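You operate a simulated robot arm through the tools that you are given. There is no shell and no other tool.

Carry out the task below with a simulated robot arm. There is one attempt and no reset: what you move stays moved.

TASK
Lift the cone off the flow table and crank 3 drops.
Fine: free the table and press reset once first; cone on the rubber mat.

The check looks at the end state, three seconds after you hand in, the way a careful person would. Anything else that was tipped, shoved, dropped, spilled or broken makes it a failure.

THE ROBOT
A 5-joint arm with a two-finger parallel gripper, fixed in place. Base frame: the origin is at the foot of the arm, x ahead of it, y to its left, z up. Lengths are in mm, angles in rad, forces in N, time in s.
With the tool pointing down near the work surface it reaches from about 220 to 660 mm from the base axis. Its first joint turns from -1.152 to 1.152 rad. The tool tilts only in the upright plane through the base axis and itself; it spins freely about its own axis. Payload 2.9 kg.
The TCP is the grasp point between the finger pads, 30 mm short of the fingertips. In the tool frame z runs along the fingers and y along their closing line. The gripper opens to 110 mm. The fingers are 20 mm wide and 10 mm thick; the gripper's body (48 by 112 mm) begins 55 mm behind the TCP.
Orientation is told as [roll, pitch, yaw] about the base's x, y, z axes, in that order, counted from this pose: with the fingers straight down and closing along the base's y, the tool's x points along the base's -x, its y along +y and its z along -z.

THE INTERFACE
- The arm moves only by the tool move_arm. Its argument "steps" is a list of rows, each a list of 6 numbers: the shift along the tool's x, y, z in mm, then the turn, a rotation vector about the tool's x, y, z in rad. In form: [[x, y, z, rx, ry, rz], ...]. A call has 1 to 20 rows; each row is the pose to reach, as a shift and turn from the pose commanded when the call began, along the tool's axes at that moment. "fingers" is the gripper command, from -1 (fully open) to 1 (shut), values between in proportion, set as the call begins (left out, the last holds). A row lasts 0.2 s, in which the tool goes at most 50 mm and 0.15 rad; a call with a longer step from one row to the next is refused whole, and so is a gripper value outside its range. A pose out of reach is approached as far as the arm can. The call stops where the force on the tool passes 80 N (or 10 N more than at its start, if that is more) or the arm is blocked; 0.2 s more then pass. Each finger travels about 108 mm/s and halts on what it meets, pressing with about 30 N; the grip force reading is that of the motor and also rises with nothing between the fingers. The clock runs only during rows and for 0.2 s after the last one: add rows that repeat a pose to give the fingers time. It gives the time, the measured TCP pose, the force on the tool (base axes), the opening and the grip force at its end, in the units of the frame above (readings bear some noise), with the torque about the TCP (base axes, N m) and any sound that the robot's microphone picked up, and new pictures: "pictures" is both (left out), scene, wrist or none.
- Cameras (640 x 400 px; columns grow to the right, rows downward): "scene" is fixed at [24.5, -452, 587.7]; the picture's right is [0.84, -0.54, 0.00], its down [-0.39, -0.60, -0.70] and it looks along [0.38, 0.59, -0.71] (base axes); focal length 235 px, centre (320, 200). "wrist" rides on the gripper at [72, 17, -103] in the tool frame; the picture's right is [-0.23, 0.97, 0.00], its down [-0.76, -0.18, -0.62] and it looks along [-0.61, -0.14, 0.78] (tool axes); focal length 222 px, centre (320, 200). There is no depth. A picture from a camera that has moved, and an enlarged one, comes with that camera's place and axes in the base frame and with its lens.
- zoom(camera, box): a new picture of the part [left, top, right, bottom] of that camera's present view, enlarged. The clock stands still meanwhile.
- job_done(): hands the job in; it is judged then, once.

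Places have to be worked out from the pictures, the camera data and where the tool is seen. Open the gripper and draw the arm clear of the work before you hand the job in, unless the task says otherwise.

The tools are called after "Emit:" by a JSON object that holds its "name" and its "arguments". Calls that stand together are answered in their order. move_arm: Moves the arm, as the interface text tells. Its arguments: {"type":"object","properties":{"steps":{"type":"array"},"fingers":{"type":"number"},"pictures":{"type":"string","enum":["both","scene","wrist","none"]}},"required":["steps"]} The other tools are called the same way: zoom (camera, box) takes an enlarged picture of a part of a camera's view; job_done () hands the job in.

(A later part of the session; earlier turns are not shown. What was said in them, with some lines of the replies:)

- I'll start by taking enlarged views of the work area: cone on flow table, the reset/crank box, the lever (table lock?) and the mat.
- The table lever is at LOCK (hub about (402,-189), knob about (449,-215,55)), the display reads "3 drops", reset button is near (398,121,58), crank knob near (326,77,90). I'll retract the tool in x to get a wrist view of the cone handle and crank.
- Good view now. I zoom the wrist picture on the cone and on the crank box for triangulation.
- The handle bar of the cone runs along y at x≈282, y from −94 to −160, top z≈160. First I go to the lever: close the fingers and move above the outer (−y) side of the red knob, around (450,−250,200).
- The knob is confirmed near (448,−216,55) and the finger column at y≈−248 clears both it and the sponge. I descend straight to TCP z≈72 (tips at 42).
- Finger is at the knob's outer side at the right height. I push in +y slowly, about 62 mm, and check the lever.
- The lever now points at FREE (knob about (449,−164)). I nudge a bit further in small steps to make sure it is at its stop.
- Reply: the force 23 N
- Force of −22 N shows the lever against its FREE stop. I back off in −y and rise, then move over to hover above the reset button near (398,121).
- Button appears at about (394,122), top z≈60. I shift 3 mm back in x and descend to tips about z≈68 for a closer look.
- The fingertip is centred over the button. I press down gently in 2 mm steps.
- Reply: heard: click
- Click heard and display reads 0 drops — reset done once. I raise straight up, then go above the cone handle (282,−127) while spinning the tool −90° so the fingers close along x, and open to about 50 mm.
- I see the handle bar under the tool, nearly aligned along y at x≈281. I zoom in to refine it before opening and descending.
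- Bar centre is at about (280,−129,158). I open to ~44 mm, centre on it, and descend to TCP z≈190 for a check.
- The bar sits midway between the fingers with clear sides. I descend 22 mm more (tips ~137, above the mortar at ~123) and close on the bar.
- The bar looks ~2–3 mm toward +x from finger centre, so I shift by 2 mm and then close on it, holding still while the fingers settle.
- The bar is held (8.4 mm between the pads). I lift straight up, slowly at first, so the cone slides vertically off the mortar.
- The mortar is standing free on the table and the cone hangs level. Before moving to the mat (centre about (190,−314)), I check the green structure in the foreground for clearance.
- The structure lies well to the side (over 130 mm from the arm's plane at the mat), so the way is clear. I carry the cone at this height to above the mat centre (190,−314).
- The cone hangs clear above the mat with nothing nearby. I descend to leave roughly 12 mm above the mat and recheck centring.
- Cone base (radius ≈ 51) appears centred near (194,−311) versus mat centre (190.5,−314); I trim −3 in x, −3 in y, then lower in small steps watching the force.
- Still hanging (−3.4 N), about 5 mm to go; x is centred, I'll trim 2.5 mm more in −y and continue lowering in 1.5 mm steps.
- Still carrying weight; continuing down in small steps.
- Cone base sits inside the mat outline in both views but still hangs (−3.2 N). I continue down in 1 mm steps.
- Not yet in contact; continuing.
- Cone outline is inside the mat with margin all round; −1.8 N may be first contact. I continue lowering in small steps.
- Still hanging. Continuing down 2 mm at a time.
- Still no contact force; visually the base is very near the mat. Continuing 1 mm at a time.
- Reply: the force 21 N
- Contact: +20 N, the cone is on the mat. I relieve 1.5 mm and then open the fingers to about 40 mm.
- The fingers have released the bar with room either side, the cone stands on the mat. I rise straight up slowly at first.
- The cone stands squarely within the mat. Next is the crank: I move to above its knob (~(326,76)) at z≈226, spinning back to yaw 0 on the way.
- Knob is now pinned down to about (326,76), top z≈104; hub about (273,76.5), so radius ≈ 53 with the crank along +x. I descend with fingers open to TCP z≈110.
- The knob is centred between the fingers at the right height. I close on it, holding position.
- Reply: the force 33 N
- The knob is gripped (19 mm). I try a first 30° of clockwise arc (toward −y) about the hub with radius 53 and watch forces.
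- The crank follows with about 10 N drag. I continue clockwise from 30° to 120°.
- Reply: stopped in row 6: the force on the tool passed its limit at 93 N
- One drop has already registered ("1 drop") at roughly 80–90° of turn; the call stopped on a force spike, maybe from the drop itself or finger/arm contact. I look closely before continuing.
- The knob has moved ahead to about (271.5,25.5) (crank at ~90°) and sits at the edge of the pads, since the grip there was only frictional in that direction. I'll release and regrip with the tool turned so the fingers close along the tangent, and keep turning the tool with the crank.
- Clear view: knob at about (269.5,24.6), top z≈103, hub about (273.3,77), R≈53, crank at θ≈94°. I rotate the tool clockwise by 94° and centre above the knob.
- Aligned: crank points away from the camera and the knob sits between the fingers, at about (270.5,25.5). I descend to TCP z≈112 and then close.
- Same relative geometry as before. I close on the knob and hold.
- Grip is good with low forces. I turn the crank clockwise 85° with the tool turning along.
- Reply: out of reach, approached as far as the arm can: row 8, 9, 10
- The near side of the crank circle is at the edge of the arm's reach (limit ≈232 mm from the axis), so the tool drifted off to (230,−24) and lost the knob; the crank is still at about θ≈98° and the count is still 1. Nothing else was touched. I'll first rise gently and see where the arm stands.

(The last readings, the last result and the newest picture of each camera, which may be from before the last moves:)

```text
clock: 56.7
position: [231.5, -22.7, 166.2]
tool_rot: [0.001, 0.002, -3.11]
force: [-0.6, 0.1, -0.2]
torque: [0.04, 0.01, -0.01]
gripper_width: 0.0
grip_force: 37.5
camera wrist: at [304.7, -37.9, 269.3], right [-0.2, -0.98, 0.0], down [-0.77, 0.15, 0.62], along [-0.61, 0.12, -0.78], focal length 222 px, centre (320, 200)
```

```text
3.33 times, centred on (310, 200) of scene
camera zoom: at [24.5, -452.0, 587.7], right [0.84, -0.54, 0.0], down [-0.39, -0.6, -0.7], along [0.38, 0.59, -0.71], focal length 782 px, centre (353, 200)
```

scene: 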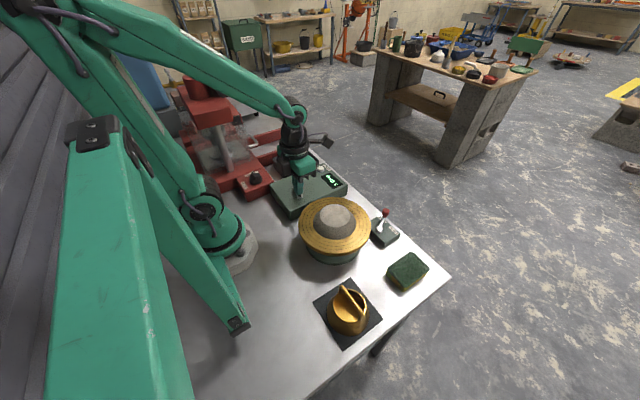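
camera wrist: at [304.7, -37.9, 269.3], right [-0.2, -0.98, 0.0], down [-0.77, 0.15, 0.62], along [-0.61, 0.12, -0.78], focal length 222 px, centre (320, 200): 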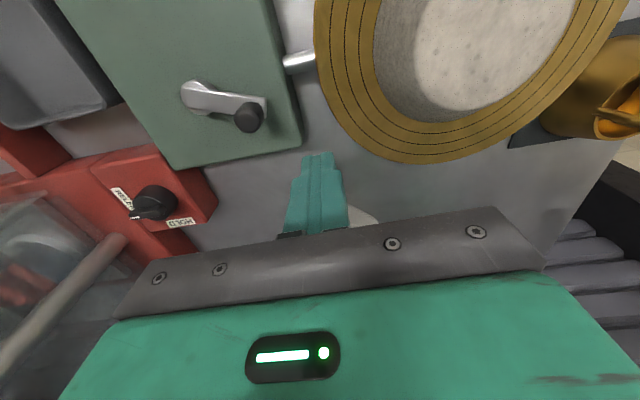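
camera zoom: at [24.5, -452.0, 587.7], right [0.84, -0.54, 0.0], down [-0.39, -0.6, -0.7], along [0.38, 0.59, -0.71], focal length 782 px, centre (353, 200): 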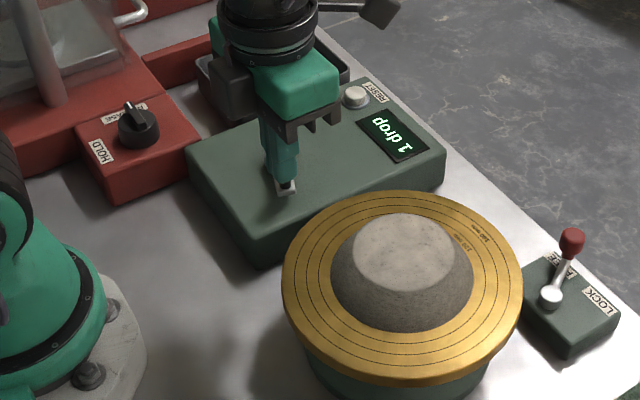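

The cause now looks like a spin-joint limit (about ±3 rad relative to the arm azimuth), not position: the tool hit it past row 7. I'll unwind the tool, and crank in shorter grips staying inside that range. First, move up over the knob while rotating back, opening the fingers.

Emit:
{"name": "move_arm", "arguments": {"steps": [[0, 0, -15, 0, 0, -0.14], [0, 0, -30, 0, 0, -0.28], [4, -6, -30, 0, 0, -0.42], [8, -12, -30, 0, 0, -0.56], [12, -18, -30, 0, 0, -0.7], [16, -24, -30, 0, 0, -0.84], [20, -30, -30, 0, 0, -0.98], [24, -36, -30, 0, 0, -1.12], [28, -42, -30, 0, 0, -1.26], [32, -48, -30, 0, 0, -1.4], [32, -48, -30, 0, 0, -1.54], [32, -48, -30, 0, 0, -1.68], [32, -48, -30, 0, 0, -1.82], [32, -48, -30, 0, 0, -1.96], [32, -48, -30, 0, 0, -2.1], [32, -48, -30, 0, 0, -2.24], [32, -48, -30, 0, 0, -2.38]], "fingers": 0.3, "pictures": "none"}}

Emit:
{"name": "move_arm", "arguments": {"steps": [[0, 0, 0, 0, 0, -0.14], [0, 0, 0, 0, 0, -0.28], [0, 0, 0, 0, 0, -0.42], [0, 0, 0, 0, 0, -0.56], [0, 0, 0, 0, 0, -0.7], [0, 0, 0, 0, 0, -0.84], [0, 0, 0, 0, 0, -0.98], [0, 0, 0, 0, 0, -1.12], [0, 0, 0, 0, 0, -1.26], [0, 0, 0, 0, 0, -1.4], [0, 0, 0, 0, 0, -1.54], [0, 0, 0, 0, 0, -1.68], [0, 0, 0, 0, 0, -1.82], [0, 0, 0, 0, 0, -1.96], [0, 0, 0, 0, 0, -2.1], [0, 0, 0, 0, 0, -2.24], [0, 0, 0, 0, 0, -2.38], [0, 0, 0, 0, 0, -2.38]]}}

Emit:
{"name": "zoom", "arguments": {"camera": "scene", "box": [260, 140, 380, 240]}}

Emit:
{"name": "zoom", "arguments": {"camera": "wrist", "box": [220, 40, 420, 190]}}

```text
clock: 60.3
position: [262.4, 27.2, 193.8]
tool_rot: [0.002, -0.002, -0.729]
force: [0.7, 0.6, 0.2]
torque: [-0.03, 0.01, 0.0]
gripper_width: 38.4
grip_force: 0.0
```

```text
clock: 64.1
position: [261.6, 26.6, 194.1]
tool_rot: [-0.002, 0.001, 1.649]
force: [-0.2, -0.2, -0.2]
torque: [0.0, -0.02, 0.02]
gripper_width: 38.4
grip_force: 0.1
camera wrist: at [251.2, -46.7, 297.3], right [-0.99, 0.15, 0.0], down [0.12, 0.77, 0.62], along [0.09, 0.62, -0.78], focal length 222 px, centre (320, 200)
```

scene: 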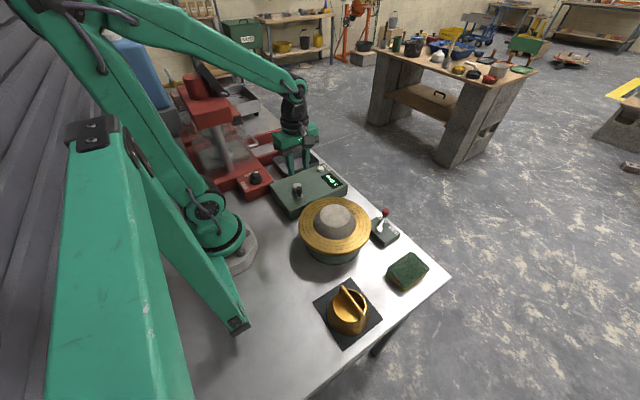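
wrist: 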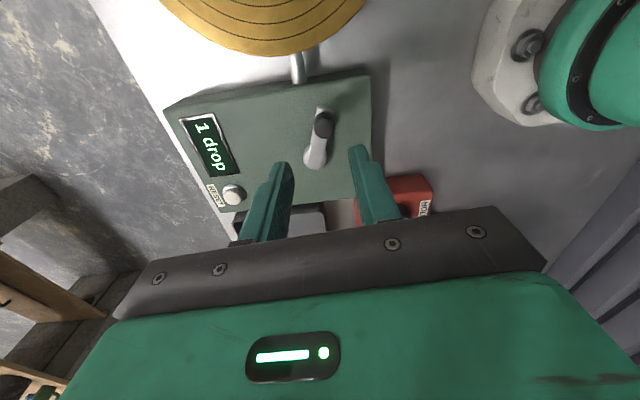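

```text
4.00 times, centred on (320, 190) of scene
camera zoom: at [24.5, -452.0, 587.7], right [0.84, -0.54, 0.0], down [-0.39, -0.6, -0.7], along [0.38, 0.59, -0.71], focal length 939 px, centre (320, 240)
```

zoom: 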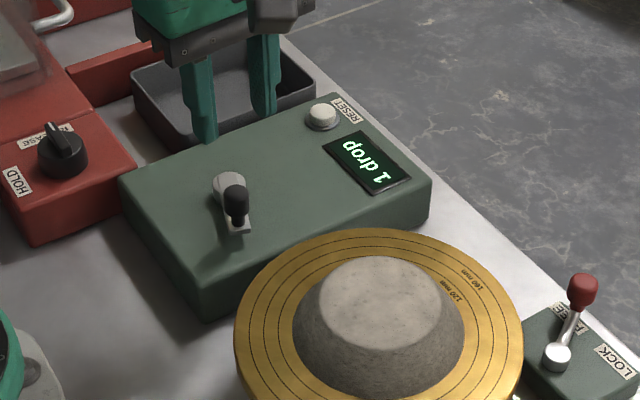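

```text
2.67 times, centred on (320, 115) of wrist
camera zoom: at [251.2, -46.7, 297.3], right [-0.99, 0.15, 0.0], down [0.12, 0.77, 0.62], along [0.09, 0.62, -0.78], focal length 592 px, centre (320, 427)
```

zoom: 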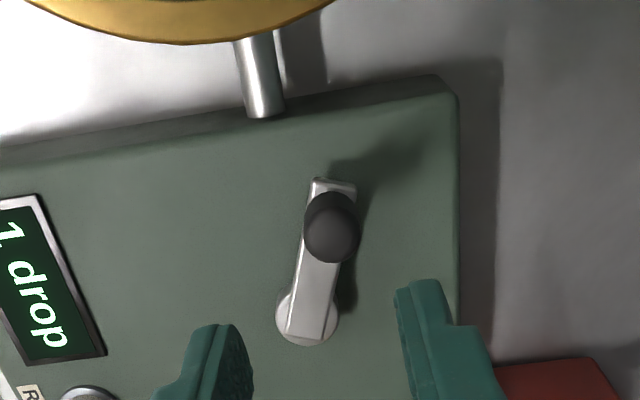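

The crank is now at θ≈109° (knob ≈(256.5,27), hub ≈(273.5,76)). With the unwound tool I descend onto the knob, about 5 mm further in −x.

Emit:
{"name": "move_arm", "arguments": {"steps": [[-0.5, 5, 0, 0, 0, 0], [-0.5, 5, 30, 0, 0, 0], [-0.5, 5, 60, 0, 0, 0], [-0.5, 5, 76, 0, 0, 0], [-0.5, 5, 82, 0, 0, 0], [-0.5, 5, 82, 0, 0, 0]]}}

Emit:
{"name": "zoom", "arguments": {"camera": "wrist", "box": [220, 60, 420, 210]}}

Emit:
{"name": "zoom", "arguments": {"camera": "scene", "box": [260, 140, 380, 240]}}

```text
clock: 65.5
position: [257.9, 25.6, 112.5]
tool_rot: [-0.002, 0.0, 1.648]
force: [-0.3, 0.3, -1.2]
torque: [-0.04, -0.01, 0.0]
gripper_width: 38.4
grip_force: 0.0
camera wrist: at [245.6, -47.3, 215.1], right [-0.99, 0.15, 0.0], down [0.12, 0.77, 0.62], along [0.1, 0.62, -0.78], focal length 222 px, centre (320, 200)
```

scene: 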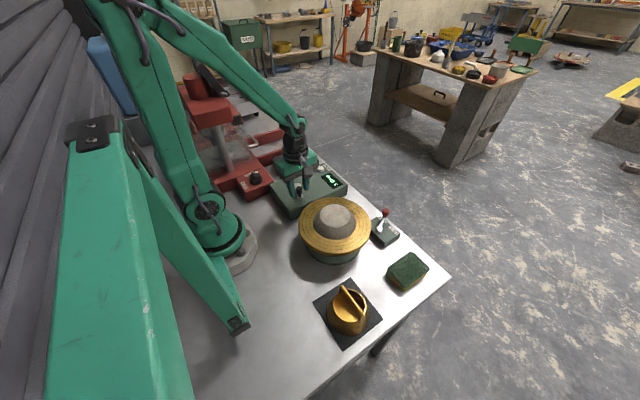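
wrist: 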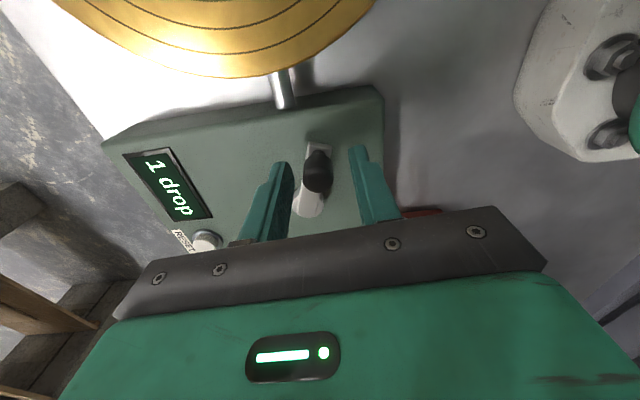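

```text
2.67 times, centred on (320, 135) of wrist
camera zoom: at [245.6, -47.3, 215.1], right [-0.99, 0.15, 0.0], down [0.12, 0.77, 0.62], along [0.1, 0.62, -0.78], focal length 592 px, centre (320, 373)
```

zoom: 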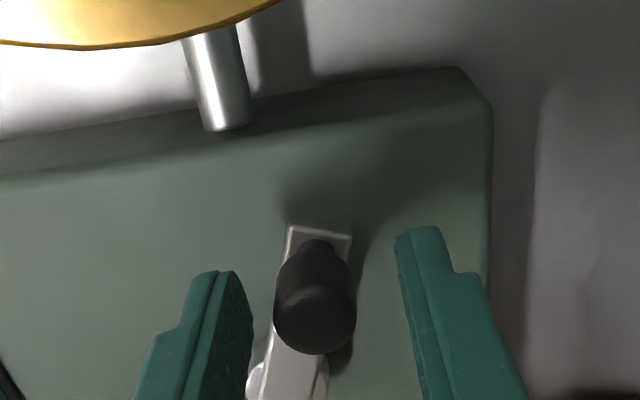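

```text
4.00 times, centred on (320, 190) of scene
camera zoom: at [24.6, -452.0, 587.7], right [0.84, -0.54, 0.0], down [-0.39, -0.6, -0.7], along [0.38, 0.59, -0.71], focal length 939 px, centre (320, 240)
```

zoom: 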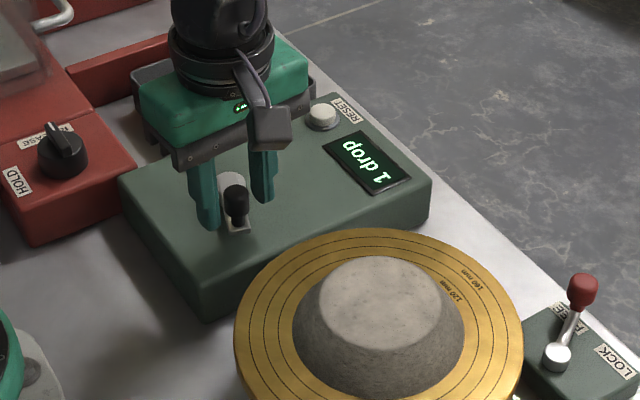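

The knob sits between the fingers exactly as in the earlier grips. I close.

Emit:
{"name": "move_arm", "arguments": {"steps": [[0, 0, 0, 0, 0, 0], [0, 0, 0, 0, 0, 0], [0, 0, 0, 0, 0, 0]], "fingers": 1, "pictures": "none"}}

Emit:
{"name": "move_arm", "arguments": {"steps": [[-3.12, 6.06, 0, 0, 0, 0.145], [-7.0, 11.67, 0, 0, 0, 0.29], [-11.57, 16.73, 0, 0, 0, 0.435], [-16.77, 21.15, 0, 0, 0, 0.58], [-22.48, 24.87, 0, 0, 0, 0.725], [-22.48, 24.87, 0, 0, 0, 0.725]]}}

Emit:
{"name": "zoom", "arguments": {"camera": "scene", "box": [260, 140, 380, 240]}}

```text
clock: 66.3
position: [256.6, 27.1, 112.1]
tool_rot: [-0.003, 0.001, 1.646]
force: [4.1, 2.6, -4.5]
torque: [0.09, -0.11, -0.07]
gripper_width: 19.2
grip_force: 44.9
```

```text
clock: 67.7
position: [230.9, 47.9, 111.6]
tool_rot: [-0.003, 0.0, 0.922]
force: [-0.4, 2.5, -1.3]
torque: [-0.23, 0.26, 0.28]
gripper_width: 19.4
grip_force: 44.7
camera wrist: at [174.2, -0.3, 215.1], right [-0.64, 0.77, 0.0], down [0.6, 0.5, 0.62], along [0.48, 0.4, -0.78], focal length 222 px, centre (320, 200)
```

scene: 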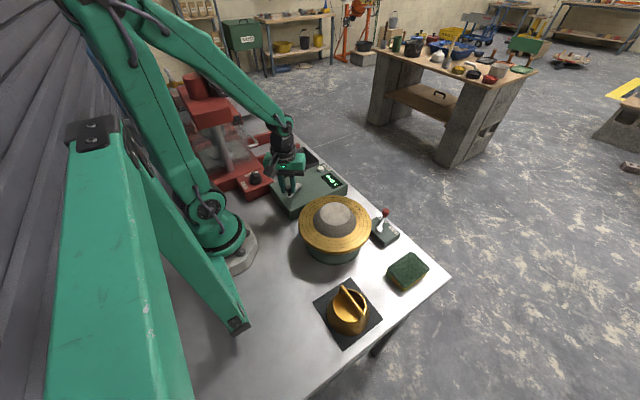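
wrist: 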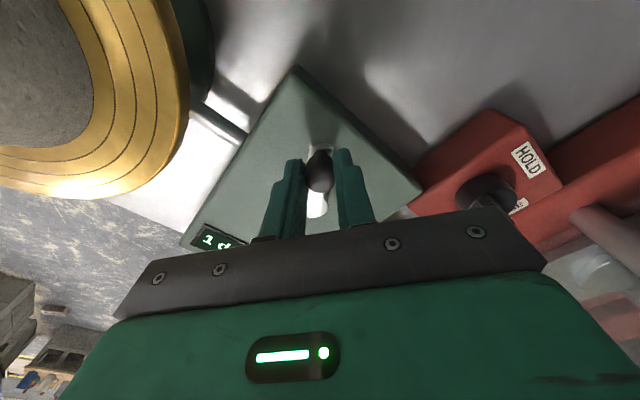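

```text
4.00 times, centred on (320, 190) of scene
camera zoom: at [24.6, -452.0, 587.7], right [0.84, -0.54, 0.0], down [-0.39, -0.6, -0.7], along [0.38, 0.59, -0.71], focal length 939 px, centre (320, 240)
```

zoom: 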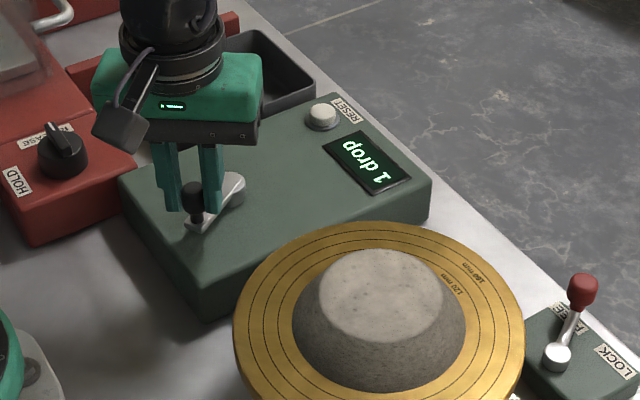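

The crank follows well with tiny forces (now θ≈146°, count still 1). I continue another 75° the same way.

Emit:
{"name": "move_arm", "arguments": {"steps": [[-2.66, 6.28, 0, 0, 0, 0.145], [-6.1, 12.17, 0, 0, 0, 0.29], [-10.28, 17.55, 0, 0, 0, 0.435], [-15.12, 22.36, 0, 0, 0, 0.58], [-20.55, 26.48, 0, 0, 0, 0.725], [-26.46, 29.88, 0, 0, 0, 0.87], [-32.77, 32.48, 0, 0, 0, 1.015], [-39.36, 34.24, 0, 0, 0, 1.16], [-46.13, 35.12, 0, 0, 0, 1.305], [-52.95, 35.13, 0, 0, 0, 1.45]]}}

Emit:
{"name": "zoom", "arguments": {"camera": "scene", "box": [260, 140, 380, 240]}}

```text
clock: 69.9
position: [233.6, 111.0, 112.6]
tool_rot: [0.0, -0.002, -0.529]
force: [8.8, -9.4, -8.0]
torque: [-0.15, -0.09, 0.07]
gripper_width: 19.0
grip_force: 45.3
camera wrist: at [181.5, 161.5, 215.8], right [0.69, 0.73, 0.0], down [0.57, -0.54, 0.62], along [0.45, -0.43, -0.78], focal length 222 px, centre (320, 200)
```

scene: 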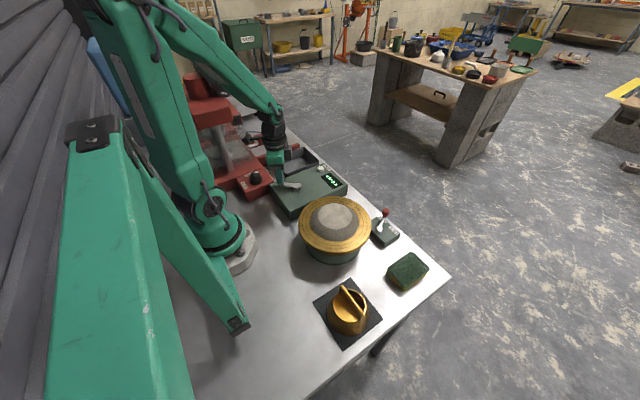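
wrist: 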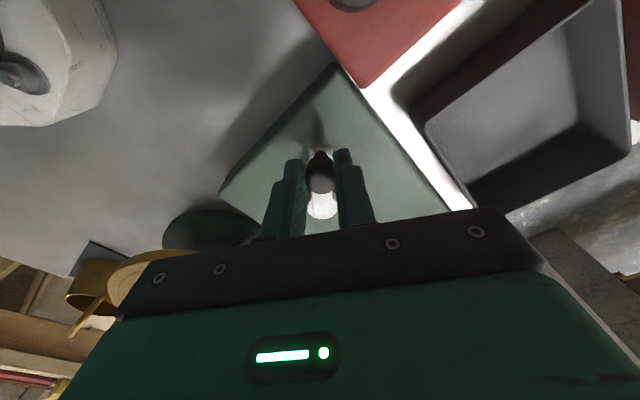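

```text
4.00 times, centred on (320, 190) of scene
camera zoom: at [24.6, -452.0, 587.7], right [0.84, -0.54, 0.0], down [-0.39, -0.6, -0.7], along [0.38, 0.59, -0.71], focal length 939 px, centre (320, 240)
```

zoom: 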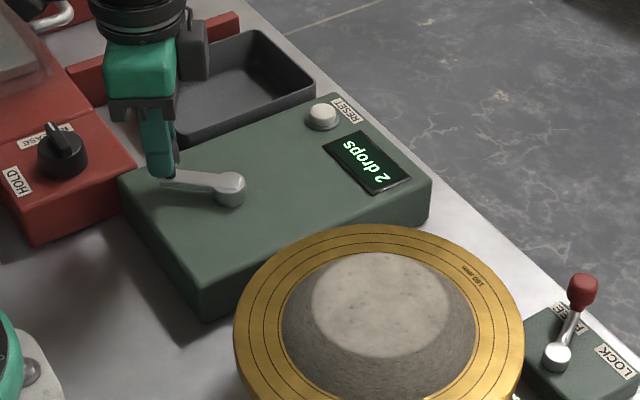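

The display already reads "2 drops" at θ≈221°, so drops come more often than once per turn. I now proceed in small ~22° increments and check after each so as not to overshoot 3.

Emit:
{"name": "move_arm", "arguments": {"steps": [[-1.68, 6.6, 0, 0, 0, 0.145], [-4.21, 12.94, 0, 0, 0, 0.29], [-7.54, 18.89, 0, 0, 0, 0.435]], "pictures": "scene"}}

Emit:
{"name": "zoom", "arguments": {"camera": "scene", "box": [260, 140, 380, 240]}}

```text
clock: 70.7
position: [250.6, 123.1, 113.7]
tool_rot: [0.0, 0.0, -0.967]
force: [6.5, -14.2, -5.4]
torque: [-0.25, -0.08, 0.15]
gripper_width: 19.4
grip_force: 45.2
```

scene: 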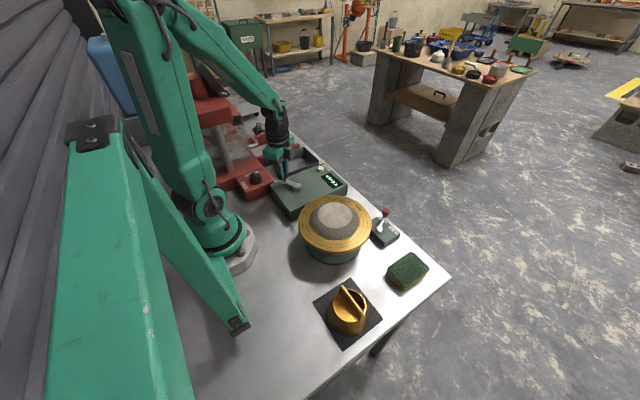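

```text
4.00 times, centred on (320, 190) of scene
camera zoom: at [24.6, -452.1, 587.7], right [0.84, -0.54, 0.0], down [-0.39, -0.6, -0.7], along [0.38, 0.59, -0.71], focal length 939 px, centre (320, 240)
```

zoom: 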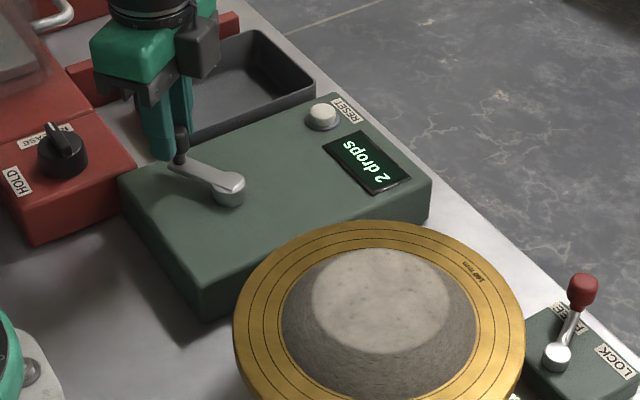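

Still 2; a mild inward pull (~15 N) suggests trimming radius by 1 mm. Another ~22°.

Emit:
{"name": "move_arm", "arguments": {"steps": [[-2.0, 6.67, 0, 0, 0, 0.13], [-4.6, 13.11, 0, 0, 0, 0.26], [-7.7, 19.0, 0, 0, 0, 0.39]], "pictures": "scene"}}

Emit:
{"name": "zoom", "arguments": {"camera": "scene", "box": [260, 140, 380, 240]}}

```text
clock: 71.5
position: [271.9, 129.3, 113.9]
tool_rot: [0.004, 0.002, -1.354]
force: [-2.3, 24.6, -15.6]
torque: [0.76, 0.05, 0.02]
gripper_width: 19.5
grip_force: 45.3
```

scene: 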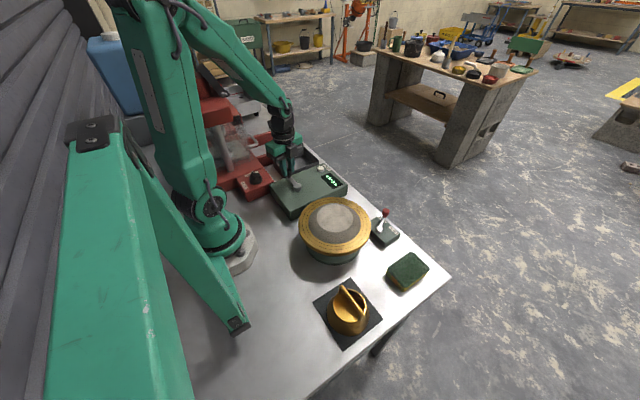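

```text
4.00 times, centred on (320, 190) of scene
camera zoom: at [24.6, -452.0, 587.7], right [0.84, -0.54, 0.0], down [-0.39, -0.6, -0.7], along [0.38, 0.59, -0.71], focal length 939 px, centre (320, 240)
```

zoom: 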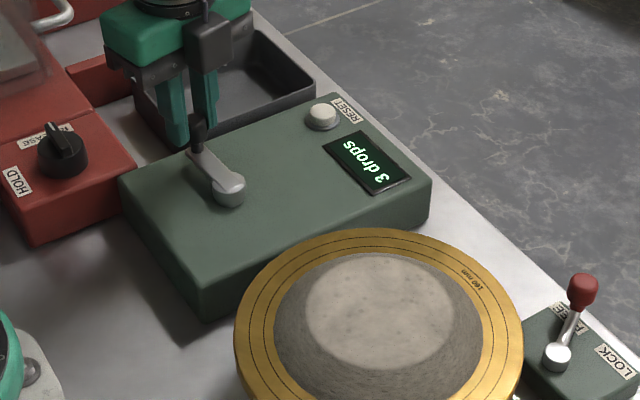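

"3 drops" is shown — stop here. I open the fingers in place and then rise straight up off the knob.

Emit:
{"name": "move_arm", "arguments": {"steps": [[0, 0, 0, 0, 0, 0], [0, 0, 0, 0, 0, 0]], "fingers": 0.3, "pictures": "none"}}

Emit:
{"name": "move_arm", "arguments": {"steps": [[0, 0, -10, 0, 0, 0], [0, 0, -30, 0, 0, 0], [0, 0, -65, 0, 0, 0], [0, 0, -110, 0, 0, 0], [0, 0, -155, 0, 0, 0], [0, 0, -190, 0, 0, 0], [0, 0, -190, 0, 0, 0]]}}

Emit:
{"name": "zoom", "arguments": {"camera": "scene", "box": [240, 130, 420, 270]}}

```text
clock: 72.1
position: [270.9, 127.8, 113.3]
tool_rot: [0.002, 0.001, -1.352]
force: [0.0, -1.2, -0.8]
torque: [0.02, 0.02, 0.01]
gripper_width: 38.7
grip_force: 0.2
```

```text
clock: 73.7
position: [271.0, 128.9, 303.1]
tool_rot: [0.001, -0.001, -1.354]
force: [-0.2, -0.6, -0.4]
torque: [0.02, -0.01, 0.01]
gripper_width: 38.7
grip_force: 0.0
camera wrist: at [271.7, 203.4, 406.5], right [1.0, -0.01, 0.0], down [-0.01, -0.78, 0.62], along [-0.01, -0.62, -0.78], focal length 222 px, centre (320, 200)
```

scene: 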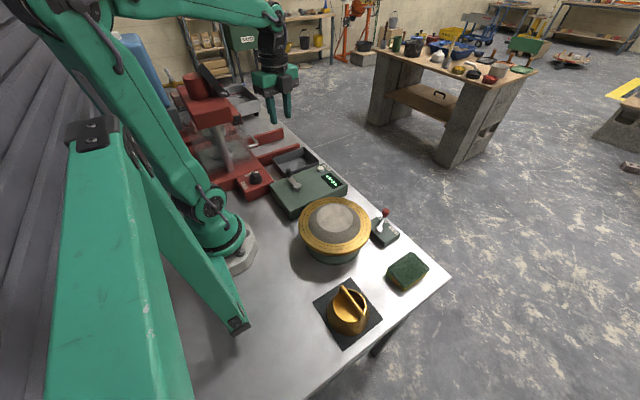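
wrist: 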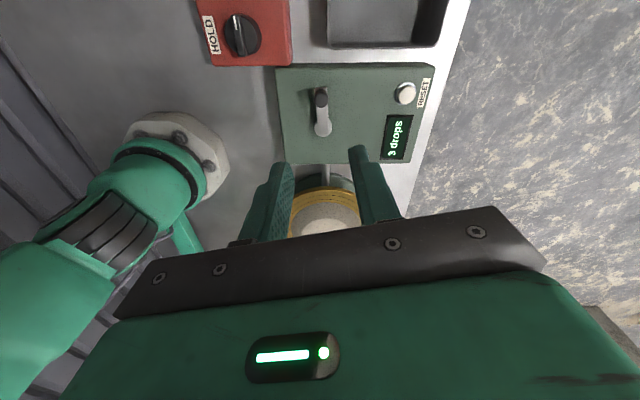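

```text
2.86 times, centred on (330, 200) of scene
camera zoom: at [24.5, -452.1, 587.7], right [0.84, -0.54, 0.0], down [-0.39, -0.6, -0.7], along [0.38, 0.59, -0.71], focal length 671 px, centre (291, 200)
```

zoom: 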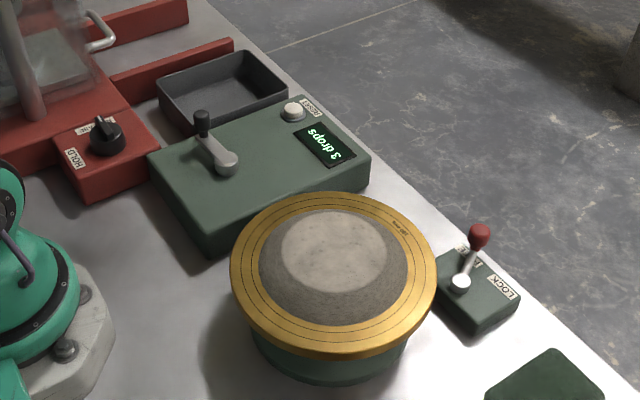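

Display holds at 3 drops, lever at FREE, cone standing on the mat, arm raised clear. I open the gripper fully and take a last look.

Emit:
{"name": "move_arm", "arguments": {"steps": [[0, 0, -20, 0, 0, 0], [0, 0, -40, 0, 0, 0], [0, 0, -40, 0, 0, 0]], "fingers": -1}}

Emit:
{"name": "zoom", "arguments": {"camera": "scene", "box": [260, 140, 440, 360]}}

```text
clock: 74.5
position: [270.9, 129.8, 343.2]
tool_rot: [0.002, 0.0, -1.352]
force: [-0.6, -0.5, 0.8]
torque: [-0.01, -0.01, 0.01]
gripper_width: 110.0
grip_force: 0.0
camera wrist: at [271.4, 203.4, 446.2], right [1.0, -0.01, 0.0], down [-0.01, -0.78, 0.62], along [-0.01, -0.62, -0.78], focal length 222 px, centre (320, 200)
```

scene: 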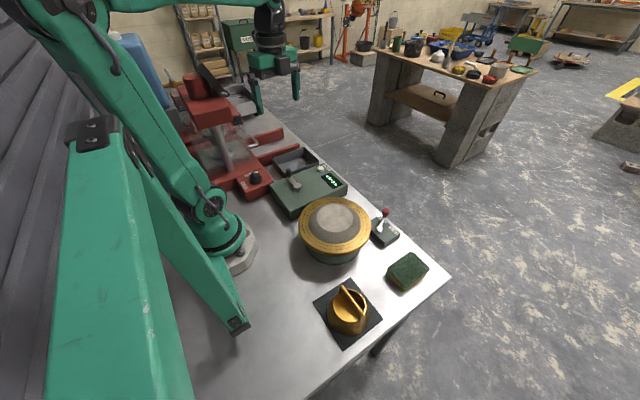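
wrist: 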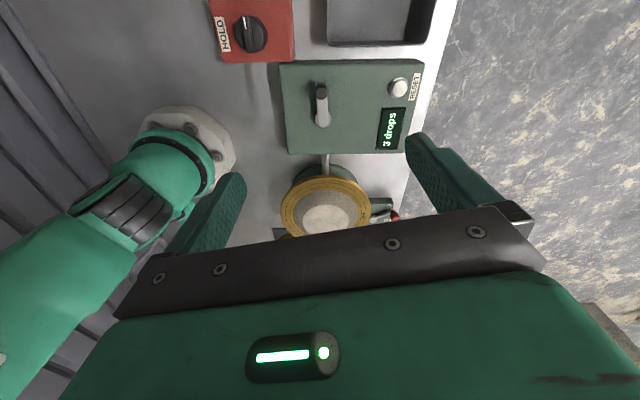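

```text
1.82 times, centred on (350, 250) of scene
camera zoom: at [24.5, -452.0, 587.7], right [0.84, -0.54, 0.0], down [-0.39, -0.6, -0.7], along [0.38, 0.59, -0.71], focal length 427 px, centre (266, 109)
```

zoom: 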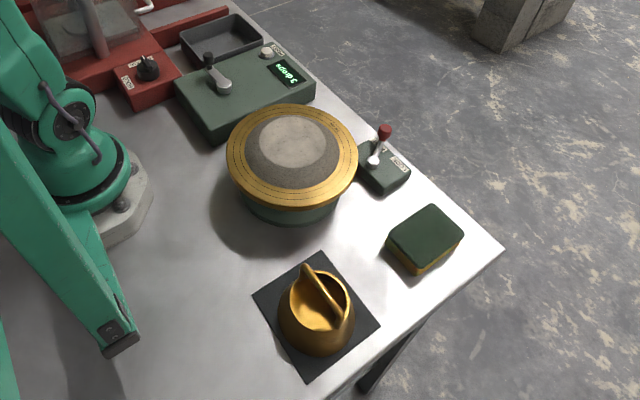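

Everything is in the wanted state: table free, reset pressed once, cone on the rubber mat, 3 drops shown, gripper open and clear. I hand in.

Emit:
{"name": "job_done", "arguments": {}}

```text
The job is handed in.
```

The job is done and handed in: the cone is off the flow table and standing on the rubber mat, and the display reads 3 drops.

- **Before the lift:** I moved the table lever from LOCK to FREE until it met its stop. I then pressed reset once; it clicked and the display went to 0 drops.
- **Cone:** it lifted straight off and left the mortar standing on the table. It now stands upright, fully inside the edges of the mat.
- **Drops:** one drop came about every quarter turn of the crank. I lost the crank knob twice and had to regrip it: once when a force spike stopped the move at the first drop, and once when the tool's spin appeared to reach its limit. In the second slip the crank was probably dragged back part of the way, but the count stayed at 1 and then rose to 2 and 3.

In the last pictures nothing else looks tipped, shoved or spilled. The gripper is open and the arm is raised clear of the work.
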